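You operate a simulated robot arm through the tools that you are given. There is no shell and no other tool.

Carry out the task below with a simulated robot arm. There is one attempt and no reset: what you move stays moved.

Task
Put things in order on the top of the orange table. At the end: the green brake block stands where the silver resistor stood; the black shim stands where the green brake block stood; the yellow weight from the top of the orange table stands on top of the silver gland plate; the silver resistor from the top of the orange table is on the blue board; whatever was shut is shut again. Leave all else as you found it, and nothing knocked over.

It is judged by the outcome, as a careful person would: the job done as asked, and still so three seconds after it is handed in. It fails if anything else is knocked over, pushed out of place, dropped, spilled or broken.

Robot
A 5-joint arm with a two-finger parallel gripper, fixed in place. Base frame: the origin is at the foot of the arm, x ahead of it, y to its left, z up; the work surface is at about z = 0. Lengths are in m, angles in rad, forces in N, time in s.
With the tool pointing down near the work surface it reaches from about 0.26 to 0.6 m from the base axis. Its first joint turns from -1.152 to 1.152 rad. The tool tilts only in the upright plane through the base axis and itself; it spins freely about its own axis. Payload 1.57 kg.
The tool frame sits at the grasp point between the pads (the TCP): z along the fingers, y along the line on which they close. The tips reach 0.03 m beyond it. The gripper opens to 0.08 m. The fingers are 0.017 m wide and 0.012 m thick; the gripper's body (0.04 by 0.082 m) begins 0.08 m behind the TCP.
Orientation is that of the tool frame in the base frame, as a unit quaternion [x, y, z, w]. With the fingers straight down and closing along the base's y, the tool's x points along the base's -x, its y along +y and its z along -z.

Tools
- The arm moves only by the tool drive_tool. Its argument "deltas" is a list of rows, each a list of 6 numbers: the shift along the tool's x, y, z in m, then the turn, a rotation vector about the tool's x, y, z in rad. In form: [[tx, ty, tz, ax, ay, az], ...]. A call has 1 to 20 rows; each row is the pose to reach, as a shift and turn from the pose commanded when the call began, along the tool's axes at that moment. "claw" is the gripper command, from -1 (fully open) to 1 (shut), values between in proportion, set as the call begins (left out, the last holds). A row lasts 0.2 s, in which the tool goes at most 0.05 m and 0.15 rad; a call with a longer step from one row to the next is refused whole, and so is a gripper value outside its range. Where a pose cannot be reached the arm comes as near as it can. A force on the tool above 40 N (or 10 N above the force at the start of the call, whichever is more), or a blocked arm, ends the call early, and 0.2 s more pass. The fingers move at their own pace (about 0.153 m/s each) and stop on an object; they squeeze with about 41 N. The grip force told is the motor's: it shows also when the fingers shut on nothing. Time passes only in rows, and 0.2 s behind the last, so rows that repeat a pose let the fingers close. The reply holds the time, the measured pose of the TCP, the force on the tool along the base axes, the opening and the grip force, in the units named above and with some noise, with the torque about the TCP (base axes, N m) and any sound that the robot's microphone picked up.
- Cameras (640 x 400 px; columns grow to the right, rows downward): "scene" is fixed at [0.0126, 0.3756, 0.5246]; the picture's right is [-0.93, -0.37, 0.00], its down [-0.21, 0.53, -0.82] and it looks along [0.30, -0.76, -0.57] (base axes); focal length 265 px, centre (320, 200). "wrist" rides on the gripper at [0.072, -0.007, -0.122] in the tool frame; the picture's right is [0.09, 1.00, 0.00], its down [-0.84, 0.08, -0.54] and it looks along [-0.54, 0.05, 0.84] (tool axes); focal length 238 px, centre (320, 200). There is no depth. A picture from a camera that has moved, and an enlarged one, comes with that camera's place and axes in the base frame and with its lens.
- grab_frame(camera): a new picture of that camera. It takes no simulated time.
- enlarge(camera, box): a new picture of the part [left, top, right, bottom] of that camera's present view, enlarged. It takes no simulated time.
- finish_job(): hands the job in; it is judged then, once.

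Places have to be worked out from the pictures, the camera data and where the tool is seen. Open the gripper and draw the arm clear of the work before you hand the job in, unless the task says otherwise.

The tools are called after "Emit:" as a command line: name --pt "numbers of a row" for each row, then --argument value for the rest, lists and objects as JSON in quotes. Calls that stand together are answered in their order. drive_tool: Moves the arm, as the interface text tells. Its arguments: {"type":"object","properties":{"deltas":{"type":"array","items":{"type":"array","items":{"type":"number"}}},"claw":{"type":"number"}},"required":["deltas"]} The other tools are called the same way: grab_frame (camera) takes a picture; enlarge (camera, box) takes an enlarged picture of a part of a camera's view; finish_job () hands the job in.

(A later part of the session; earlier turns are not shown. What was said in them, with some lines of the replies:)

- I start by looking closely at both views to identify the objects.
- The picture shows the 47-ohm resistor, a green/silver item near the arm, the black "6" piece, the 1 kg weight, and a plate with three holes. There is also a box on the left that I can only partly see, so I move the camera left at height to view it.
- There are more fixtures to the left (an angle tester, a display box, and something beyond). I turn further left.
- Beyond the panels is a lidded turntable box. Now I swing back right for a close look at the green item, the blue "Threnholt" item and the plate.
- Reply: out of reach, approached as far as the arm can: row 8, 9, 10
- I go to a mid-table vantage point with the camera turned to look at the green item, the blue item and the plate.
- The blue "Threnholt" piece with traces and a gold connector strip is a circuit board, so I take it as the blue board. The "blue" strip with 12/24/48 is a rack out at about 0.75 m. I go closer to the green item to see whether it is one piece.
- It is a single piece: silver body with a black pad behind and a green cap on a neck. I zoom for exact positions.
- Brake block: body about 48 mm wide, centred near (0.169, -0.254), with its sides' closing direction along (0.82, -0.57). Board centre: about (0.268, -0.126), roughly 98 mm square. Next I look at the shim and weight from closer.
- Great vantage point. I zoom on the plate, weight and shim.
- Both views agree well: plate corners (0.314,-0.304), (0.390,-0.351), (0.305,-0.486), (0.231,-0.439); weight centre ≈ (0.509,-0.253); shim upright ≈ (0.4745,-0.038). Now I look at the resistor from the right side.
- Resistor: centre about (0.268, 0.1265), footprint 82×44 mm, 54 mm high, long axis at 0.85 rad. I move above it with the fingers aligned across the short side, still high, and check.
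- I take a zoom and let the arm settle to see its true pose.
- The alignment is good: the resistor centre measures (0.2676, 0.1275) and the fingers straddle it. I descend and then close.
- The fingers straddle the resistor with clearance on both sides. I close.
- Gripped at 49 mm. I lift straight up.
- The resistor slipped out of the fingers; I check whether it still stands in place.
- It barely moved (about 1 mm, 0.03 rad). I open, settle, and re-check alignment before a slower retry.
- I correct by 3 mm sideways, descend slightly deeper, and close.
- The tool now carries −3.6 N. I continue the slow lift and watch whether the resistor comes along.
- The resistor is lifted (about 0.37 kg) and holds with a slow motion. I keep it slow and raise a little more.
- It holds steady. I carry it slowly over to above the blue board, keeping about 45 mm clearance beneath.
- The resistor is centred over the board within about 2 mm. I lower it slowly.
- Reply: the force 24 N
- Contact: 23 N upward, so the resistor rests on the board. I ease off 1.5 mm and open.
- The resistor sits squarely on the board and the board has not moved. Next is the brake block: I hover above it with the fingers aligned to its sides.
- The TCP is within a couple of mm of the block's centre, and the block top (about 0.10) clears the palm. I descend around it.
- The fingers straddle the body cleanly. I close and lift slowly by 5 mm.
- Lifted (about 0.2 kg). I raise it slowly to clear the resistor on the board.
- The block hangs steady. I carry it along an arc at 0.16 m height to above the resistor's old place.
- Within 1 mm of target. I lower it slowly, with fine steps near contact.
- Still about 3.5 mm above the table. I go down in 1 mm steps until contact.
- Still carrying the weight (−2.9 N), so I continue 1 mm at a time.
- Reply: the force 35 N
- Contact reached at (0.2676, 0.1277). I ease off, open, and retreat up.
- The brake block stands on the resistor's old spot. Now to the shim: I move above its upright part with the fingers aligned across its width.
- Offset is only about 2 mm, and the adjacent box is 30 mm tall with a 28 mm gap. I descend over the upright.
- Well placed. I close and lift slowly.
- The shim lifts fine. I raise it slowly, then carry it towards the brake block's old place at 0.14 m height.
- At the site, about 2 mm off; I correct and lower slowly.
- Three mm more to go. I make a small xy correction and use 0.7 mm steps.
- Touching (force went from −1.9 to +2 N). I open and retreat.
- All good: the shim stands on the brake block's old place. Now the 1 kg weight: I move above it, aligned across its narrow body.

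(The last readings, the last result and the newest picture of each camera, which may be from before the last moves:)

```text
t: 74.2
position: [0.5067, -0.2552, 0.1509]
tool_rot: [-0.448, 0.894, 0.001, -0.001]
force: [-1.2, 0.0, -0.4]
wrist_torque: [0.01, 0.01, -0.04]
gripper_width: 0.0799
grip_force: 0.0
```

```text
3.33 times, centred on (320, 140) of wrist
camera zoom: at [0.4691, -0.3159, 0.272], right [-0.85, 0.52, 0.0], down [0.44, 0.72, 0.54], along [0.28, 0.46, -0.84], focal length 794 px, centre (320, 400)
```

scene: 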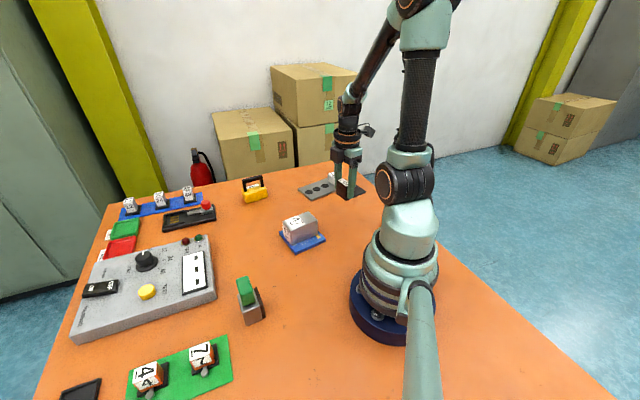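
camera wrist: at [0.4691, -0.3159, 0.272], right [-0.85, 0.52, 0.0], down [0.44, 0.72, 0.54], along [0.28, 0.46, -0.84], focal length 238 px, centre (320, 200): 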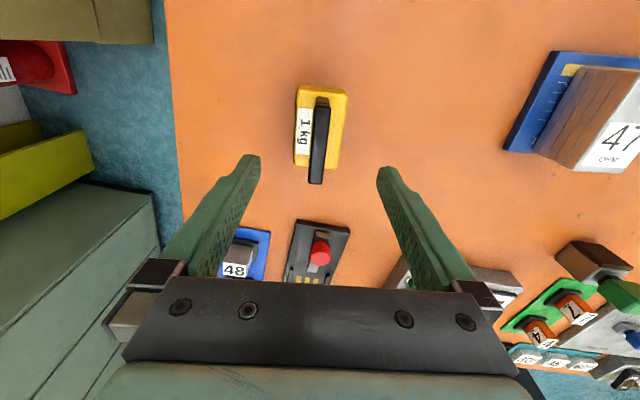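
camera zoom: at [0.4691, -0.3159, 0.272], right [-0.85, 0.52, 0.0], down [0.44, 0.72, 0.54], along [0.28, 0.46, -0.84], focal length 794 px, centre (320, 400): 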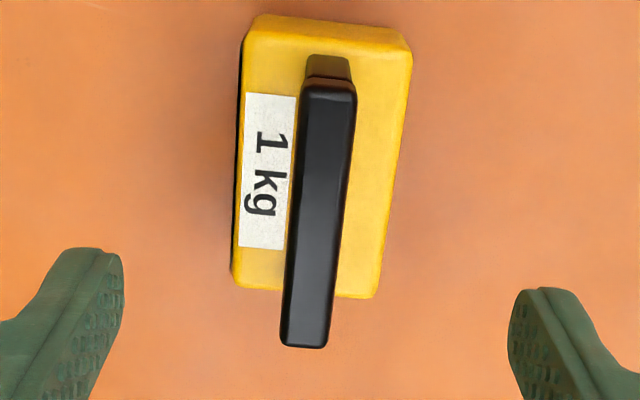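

Well aligned (within 2 mm). I descend around the weight's body.

Emit:
drive_tool --pt "0 -0.0015 0.02 0 0 0" --pt "0 -0.0015 0.05 0 0 0" --pt "0 -0.0015 0.08 0 0 0" --pt "0 -0.0015 0.1 0 0 0" --pt "0 -0.0015 0.115 0 0 0" --pt "0 -0.0015 0.115 0 0 0"

Emit:
grab_frame --camera "wrist"

Emit:
enlarge --camera "scene" --box '[210, 140, 310, 230]'

```text
t: 75.6
position: [0.5083, -0.256, 0.0346]
tool_rot: [-0.448, 0.894, 0.0, 0.0]
force: [0.6, -1.0, 0.1]
wrist_torque: [0.02, -0.01, 0.0]
gripper_width: 0.0797
grip_force: 0.0
```

```text
taken
camera wrist: at [0.4707, -0.3174, 0.1552], right [-0.85, 0.52, 0.0], down [0.44, 0.72, 0.54], along [0.28, 0.46, -0.84], focal length 238 px, centre (320, 200)
```

wrist: 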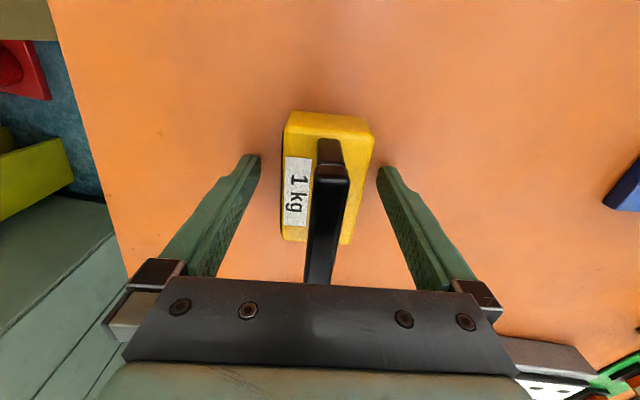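

```text
4.44 times, centred on (260, 185) of scene
camera zoom: at [0.0126, 0.3756, 0.5246], right [-0.93, -0.37, 0.0], down [-0.21, 0.53, -0.82], along [0.3, -0.76, -0.57], focal length 1177 px, centre (587, 267)
```

zoom: 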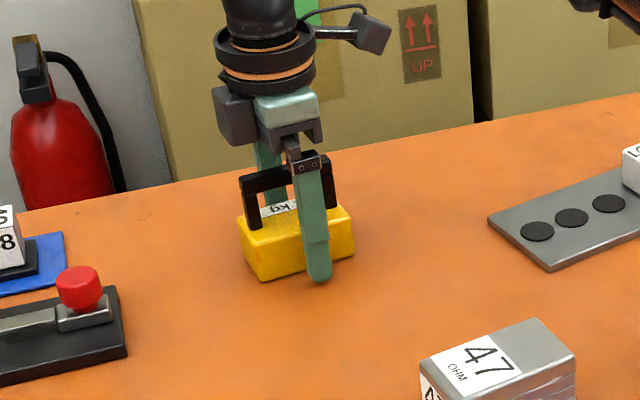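

Good. I close and lift very slowly by a few mm.

Emit:
drive_tool --pt "0 0 0 0 0 0" --pt "0 0 0 0 0 0" --pt "0 0 0 0 0 0" --pt "0 0 0 0 0 0" --claw 1

Emit:
drive_tool --pt "0 0 -0.0005 0 0 0" --pt "0 0 -0.001 0 0 0" --pt "0 0 -0.0015 0 0 0" --pt "0 0 -0.002 0 0 0" --pt "0 0 -0.003 0 0 0" --pt "0 0 -0.004 0 0 0" --pt "0 0 -0.005 0 0 0" --pt "0 0 -0.006 0 0 0"

Emit:
grab_frame --camera "wrist"

Emit:
enlarge --camera "scene" --box '[210, 140, 310, 230]'

```text
t: 76.6
position: [0.5099, -0.2558, 0.0338]
tool_rot: [-0.448, 0.894, 0.0, -0.001]
force: [-4.6, 5.5, 7.0]
wrist_torque: [0.06, 0.77, -0.14]
gripper_width: 0.0479
grip_force: 41.3
```

```text
t: 78.4
position: [0.5083, -0.2562, 0.0414]
tool_rot: [-0.449, 0.894, 0.0, 0.0]
force: [-0.2, 0.1, -10.2]
wrist_torque: [-0.02, 0.04, -0.02]
gripper_width: 0.0477
grip_force: 40.4
```

```text
taken
camera wrist: at [0.4703, -0.3168, 0.162], right [-0.85, 0.52, 0.0], down [0.44, 0.72, 0.54], along [0.28, 0.46, -0.84], focal length 238 px, centre (320, 200)
```

wrist: 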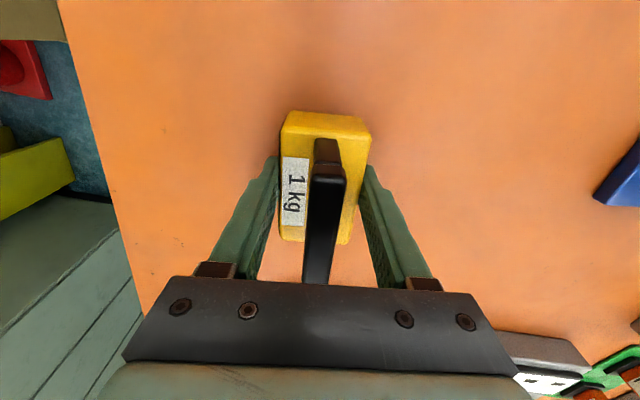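

```text
4.44 times, centred on (260, 185) of scene
camera zoom: at [0.0126, 0.3756, 0.5246], right [-0.93, -0.37, 0.0], down [-0.21, 0.53, -0.82], along [0.3, -0.76, -0.57], focal length 1177 px, centre (587, 267)
```

zoom: 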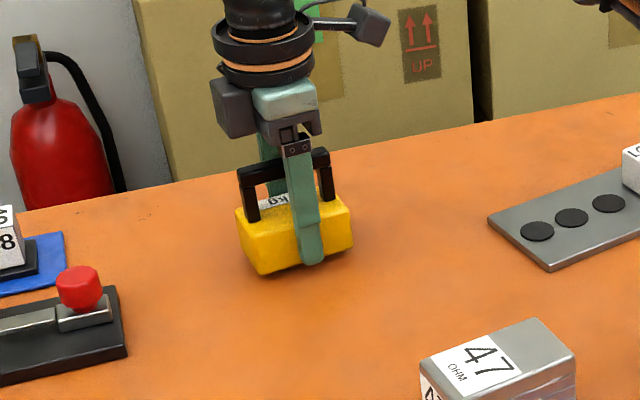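

The 1 kg weight is lifted (−10.2 N) and holds. I raise slowly and carry it slowly toward the free area of the gland plate.

Emit:
drive_tool --pt "0 0 -0.002 0 0 0" --pt "0 0 -0.005 0 0 0" --pt "0 0 -0.009 0 0 0" --pt "0 0 -0.013 0 0 0" --pt "0 0 -0.018 0 0 0" --pt "0 0 -0.022 0 0 0" --pt "0 0 -0.026 0 0 0" --pt "0 0 -0.029 0 0 0" --pt "0 0 -0.03 0 0 0"

Emit:
grab_frame --camera "wrist"

```text
t: 80.4
position: [0.5083, -0.2562, 0.0717]
tool_rot: [-0.449, 0.894, 0.0, 0.0]
force: [-0.4, -0.3, -9.7]
wrist_torque: [0.0, 0.04, 0.03]
gripper_width: 0.0476
grip_force: 41.0
```

```text
taken
camera wrist: at [0.4695, -0.3167, 0.1922], right [-0.85, 0.52, 0.0], down [0.44, 0.72, 0.54], along [0.28, 0.46, -0.84], focal length 238 px, centre (320, 200)
```

wrist: 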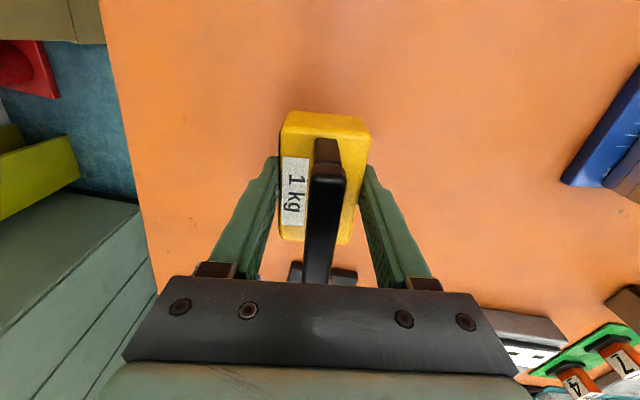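

No slip. I carry it to the plate.

Emit:
drive_tool --pt "0.0057 0.0021 0 0 0 -0.002" --pt "0.0143 0.0053 0 0 0 -0.006" --pt "0.0257 0.0096 0 0 0 -0.011" --pt "0.0371 0.0138 0 0 0 -0.016" --pt "0.0486 0.0181 0 0 0 -0.02" --pt "0.06 0.0223 0 0 0 -0.025" --pt "0.0714 0.0266 0 0 0 -0.03" --pt "0.0829 0.0309 0 0 0 -0.035" --pt "0.0943 0.0351 0 0 0 -0.04" --pt "0.1057 0.0394 0 0 0 -0.045" --pt "0.1171 0.0436 0 0 0 -0.05" --pt "0.1286 0.0479 0 0 0 -0.054" --pt "0.14 0.0521 0 0 0 -0.059" --pt "0.1514 0.0564 0 0 0 -0.064" --pt "0.1629 0.0606 0 0 0 -0.069" --pt "0.1743 0.0649 0 0 0 -0.074" --pt "0.1857 0.0691 0 0 0 -0.079" --pt "0.1971 0.0734 0 0 0 -0.083" --pt "0.2057 0.0766 0 0 0 -0.087" --pt "0.2057 0.0766 0 0 0 -0.087"

Emit:
grab_frame --camera "wrist"

Emit:
enlarge --camera "scene" --box '[270, 140, 380, 220]'

```text
t: 84.6
position: [0.3239, -0.375, 0.0719]
tool_rot: [-0.486, 0.874, -0.001, 0.0]
force: [1.1, -0.4, -9.8]
wrist_torque: [0.0, 0.0, 0.03]
gripper_width: 0.0476
grip_force: 40.8
```

```text
taken
camera wrist: at [0.2911, -0.4393, 0.1923], right [-0.9, 0.45, 0.0], down [0.37, 0.75, 0.54], along [0.24, 0.49, -0.84], focal length 238 px, centre (320, 200)
```

wrist: 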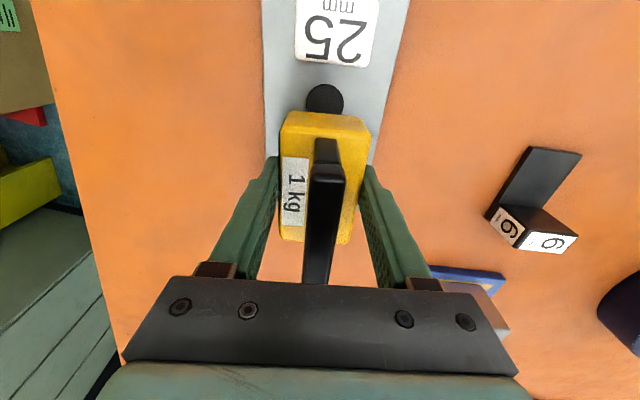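

```text
5.00 times, centred on (325, 180) of scene
camera zoom: at [0.0126, 0.3756, 0.5246], right [-0.93, -0.37, 0.0], down [-0.21, 0.53, -0.82], along [0.3, -0.76, -0.57], focal length 1324 px, centre (295, 300)
```

zoom: 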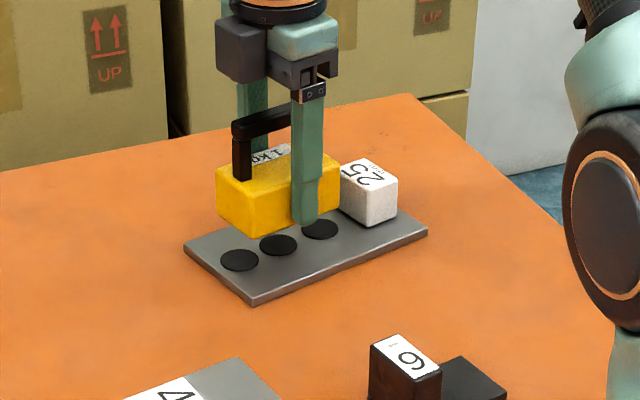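

Centred over the free area with about 25 mm to the 25 mm block. I lower slowly.

Emit:
drive_tool --pt "0 0 0.003 0 0 0" --pt "0 0 0.007 0 0 0" --pt "0 0 0.011 0 0 0" --pt "0 0 0.015 0 0 0" --pt "0 0 0.018 0 0 0" --pt "0 0 0.02 0 0 0" --pt "0 0 0.022 0 0 0" --pt "0 0 0.023 0 0 0"

Emit:
enlarge --camera "scene" --box '[270, 140, 380, 220]'

```text
t: 86.4
position: [0.3245, -0.3744, 0.0485]
tool_rot: [-0.486, 0.874, 0.001, -0.001]
force: [-0.6, 0.7, -10.5]
wrist_torque: [-0.01, 0.04, 0.02]
gripper_width: 0.0477
grip_force: 41.1
```

```text
5.00 times, centred on (325, 180) of scene
camera zoom: at [0.0126, 0.3756, 0.5246], right [-0.93, -0.37, 0.0], down [-0.21, 0.53, -0.82], along [0.3, -0.76, -0.57], focal length 1324 px, centre (295, 300)
```

zoom: 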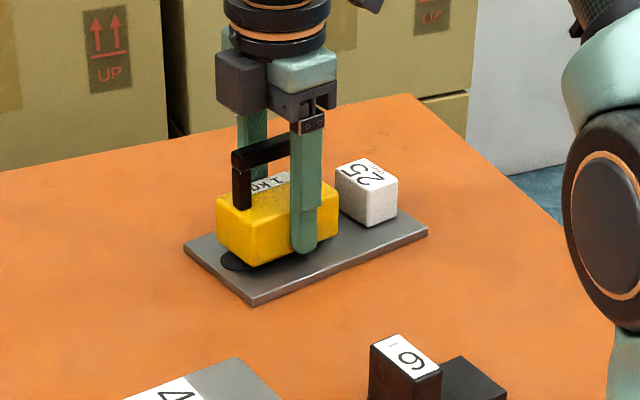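

Not yet in contact (−10.5 N). I continue in sub-millimetre steps.

Emit:
drive_tool --pt "0 0 0.0008 0 0 0" --pt "0 0 0.0016 0 0 0" --pt "0 0 0.0024 0 0 0"

Emit:
drive_tool --pt "0 0 0.0008 0 0 0" --pt "0 0 0.0016 0 0 0"

```text
t: 87.2
position: [0.3238, -0.3749, 0.0464]
tool_rot: [-0.486, 0.874, -0.001, 0.0]
force: [0.5, 0.5, -9.7]
wrist_torque: [-0.04, -0.01, 0.01]
gripper_width: 0.0477
grip_force: 40.4
```

```text
t: 87.8
position: [0.3235, -0.3745, 0.0431]
tool_rot: [-0.486, 0.874, -0.001, 0.0]
force: [0.4, 0.2, -9.3]
wrist_torque: [0.02, -0.05, 0.0]
gripper_width: 0.0479
grip_force: 41.0
```

Emit:
drive_tool --pt "0 0 0.0007 0 0 0" --pt "0 0 0.0014 0 0 0"

Emit:
enlarge --camera "scene" --box '[290, 160, 360, 210]'

```text
t: 88.4
position: [0.3248, -0.3744, 0.0437]
tool_rot: [-0.487, 0.873, 0.0, 0.0]
force: [0.1, -0.5, -10.1]
wrist_torque: [0.01, 0.0, -0.01]
gripper_width: 0.0476
grip_force: 41.1
```

```text
8.00 times, centred on (325, 185) of scene
camera zoom: at [0.0126, 0.3756, 0.5246], right [-0.93, -0.37, 0.0], down [-0.21, 0.53, -0.82], along [0.3, -0.76, -0.57], focal length 2118 px, centre (280, 320)
```

zoom: 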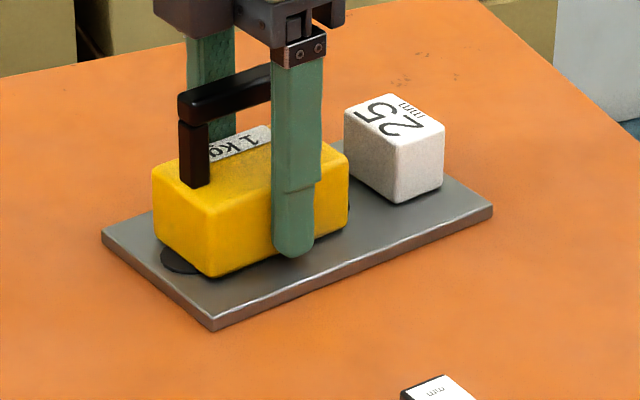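

Still hanging, just above the plate. I continue.

Emit:
drive_tool --pt "0 0 0.0007 0 0 0" --pt "0 0 0.0014 0 0 0"

Emit:
drive_tool --pt "0 0 0.0006 0 0 0" --pt "0 0 0.0012 0 0 0"

```text
t: 89.0
position: [0.3245, -0.3739, 0.0432]
tool_rot: [-0.487, 0.874, -0.001, -0.001]
force: [1.5, 1.0, -1.2]
wrist_torque: [0.26, 0.06, -0.1]
gripper_width: 0.048
grip_force: 41.3
```

```text
t: 89.6
position: [0.325, -0.3756, 0.0424]
tool_rot: [-0.486, 0.874, -0.001, 0.0]
force: [-5.2, 12.1, 29.5]
wrist_torque: [0.38, 0.4, -0.13]
gripper_width: 0.0477
grip_force: 41.5
```

The weight is on the plate. I ease off by 0.8 mm, then open and retreat straight up.

Emit:
drive_tool --pt "0 0 -0.0008 0 0 0" --pt "0 0 -0.0008 0 0 0"

Emit:
drive_tool --pt "0 0 0 0 0 0" --pt "0 0 0 0 0 0" --pt "0 0 0 0 0 0" --claw -1

Emit:
drive_tool --pt "0 0 -0.01 0 0 0" --pt "0 0 -0.03 0 0 0" --pt "0 0 -0.06 0 0 0" --pt "0 0 -0.1 0 0 0" --pt "0 0 -0.14 0 0 0" --pt "0 0 -0.18 0 0 0" --pt "0 0 -0.18 0 0 0"

Emit:
grab_frame --camera "wrist"

Emit:
enlarge --camera "scene" --box '[220, 150, 380, 260]'

```text
t: 90.2
position: [0.3242, -0.3753, 0.0426]
tool_rot: [-0.486, 0.874, -0.001, 0.001]
force: [-5.0, 10.0, 33.2]
wrist_torque: [0.62, 0.49, 0.04]
gripper_width: 0.0478
grip_force: 40.8
```

```text
t: 91.0
position: [0.3242, -0.3733, 0.0409]
tool_rot: [-0.486, 0.874, 0.0, 0.0]
force: [-0.9, 0.7, -0.7]
wrist_torque: [-0.03, 0.0, -0.01]
gripper_width: 0.0797
grip_force: 0.0
```

```text
t: 92.6
position: [0.3264, -0.3749, 0.2229]
tool_rot: [-0.486, 0.874, 0.0, 0.001]
force: [0.2, 0.5, -0.3]
wrist_torque: [0.0, 0.01, 0.01]
gripper_width: 0.0796
grip_force: 0.0
```

```text
taken
camera wrist: at [0.2931, -0.4391, 0.3435], right [-0.9, 0.45, 0.0], down [0.37, 0.75, 0.54], along [0.24, 0.49, -0.84], focal length 238 px, centre (320, 200)
```

wrist: 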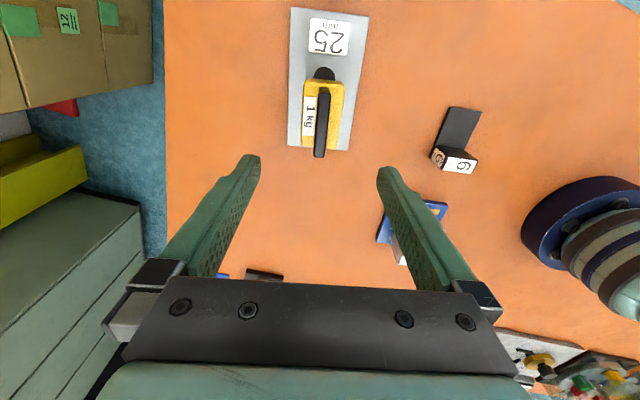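

```text
3.64 times, centred on (300, 205) of scene
camera zoom: at [0.0126, 0.3756, 0.5246], right [-0.93, -0.37, 0.0], down [-0.21, 0.53, -0.82], along [0.3, -0.76, -0.57], focal length 963 px, centre (393, 182)
```

zoom: 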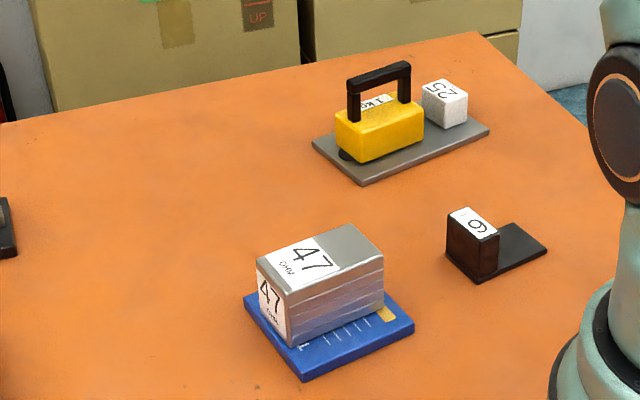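

Everything is in place, and the plate and board corners match their original pixel positions. I draw the arm back to its starting pose and take a last full look.

Emit:
drive_tool --pt "0 0 -0.04 0 0 0.1" --pt "-0.02 0.008 -0.08 0 0 0.2" --pt "-0.05 0.02 -0.11 0 0 0.3" --pt "-0.085 0.033 -0.13 0 0 0.4" --pt "-0.12 0.047 -0.15 0 0 0.5" --pt "-0.155 0.061 -0.15 0 0 0.6" --pt "-0.19 0.074 -0.15 0 0 0.7" --pt "-0.225 0.088 -0.15 0 0 0.8" --pt "-0.26 0.102 -0.15 0 0 0.9" --pt "-0.286 0.112 -0.15 0 0 1.0" --pt "-0.286 0.112 -0.15 0 0 1.0"

Emit:
grab_frame --camera "scene"

Emit:
grab_frame --camera "wrist"

```text
t: 95.0
position: [0.3814, -0.0723, 0.3724]
tool_rot: [-0.008, 1.0, 0.001, 0.001]
force: [0.5, 0.4, -0.4]
wrist_torque: [0.01, 0.0, -0.01]
gripper_width: 0.08
grip_force: 0.0
```

```text
taken
```

scene: 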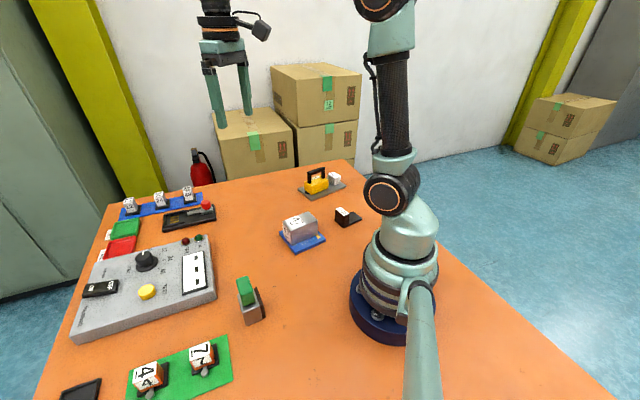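

```text
taken
camera wrist: at [0.3088, -0.08, 0.4924], right [-0.11, 0.99, 0.0], down [0.84, 0.09, 0.54], along [0.54, 0.06, -0.84], focal length 238 px, centre (320, 200)
```

wrist: 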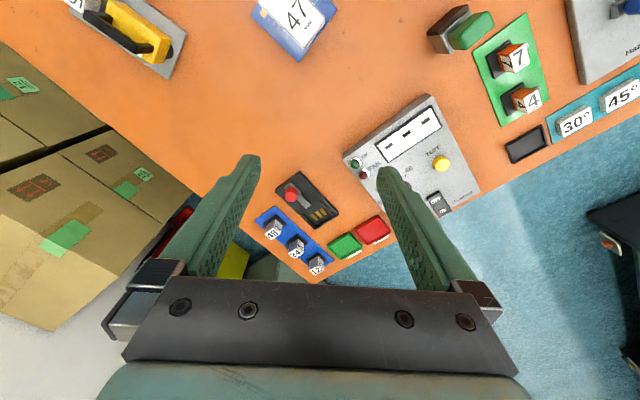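

All four placements are done and the rest of the table looks as it did at the start. Nothing that was shut has been opened, the gripper is open and the arm is clear, so I hand in the job.

Emit:
finish_job

```text
The job is handed in.
```

I finished the rearrangement and handed the job in. In the last pictures everything is standing and in place.

- **Silver resistor:** it sits on the blue "Threnholt" circuit board. I took that as the blue board because the blue 12/24/48 strip is too narrow for it and beyond the arm's normal reach.
- **Green brake block:** it stands where the resistor was, within about 2 mm.
- **Black shim:** it stands where the brake block was, also within a few mm.
- **Yellow 1 kg weight:** it stands on the free part of the silver gland plate, about 25 mm from the "25 mm" block.

On the first lift the resistor slipped out of the fingers and stayed upright, shifting about 1 mm. I gripped it again and lifted more slowly, and it held.

Nothing that was shut was opened. The gland plate and the blue board are where they started, and the arm is back near its starting pose with the gripper open.
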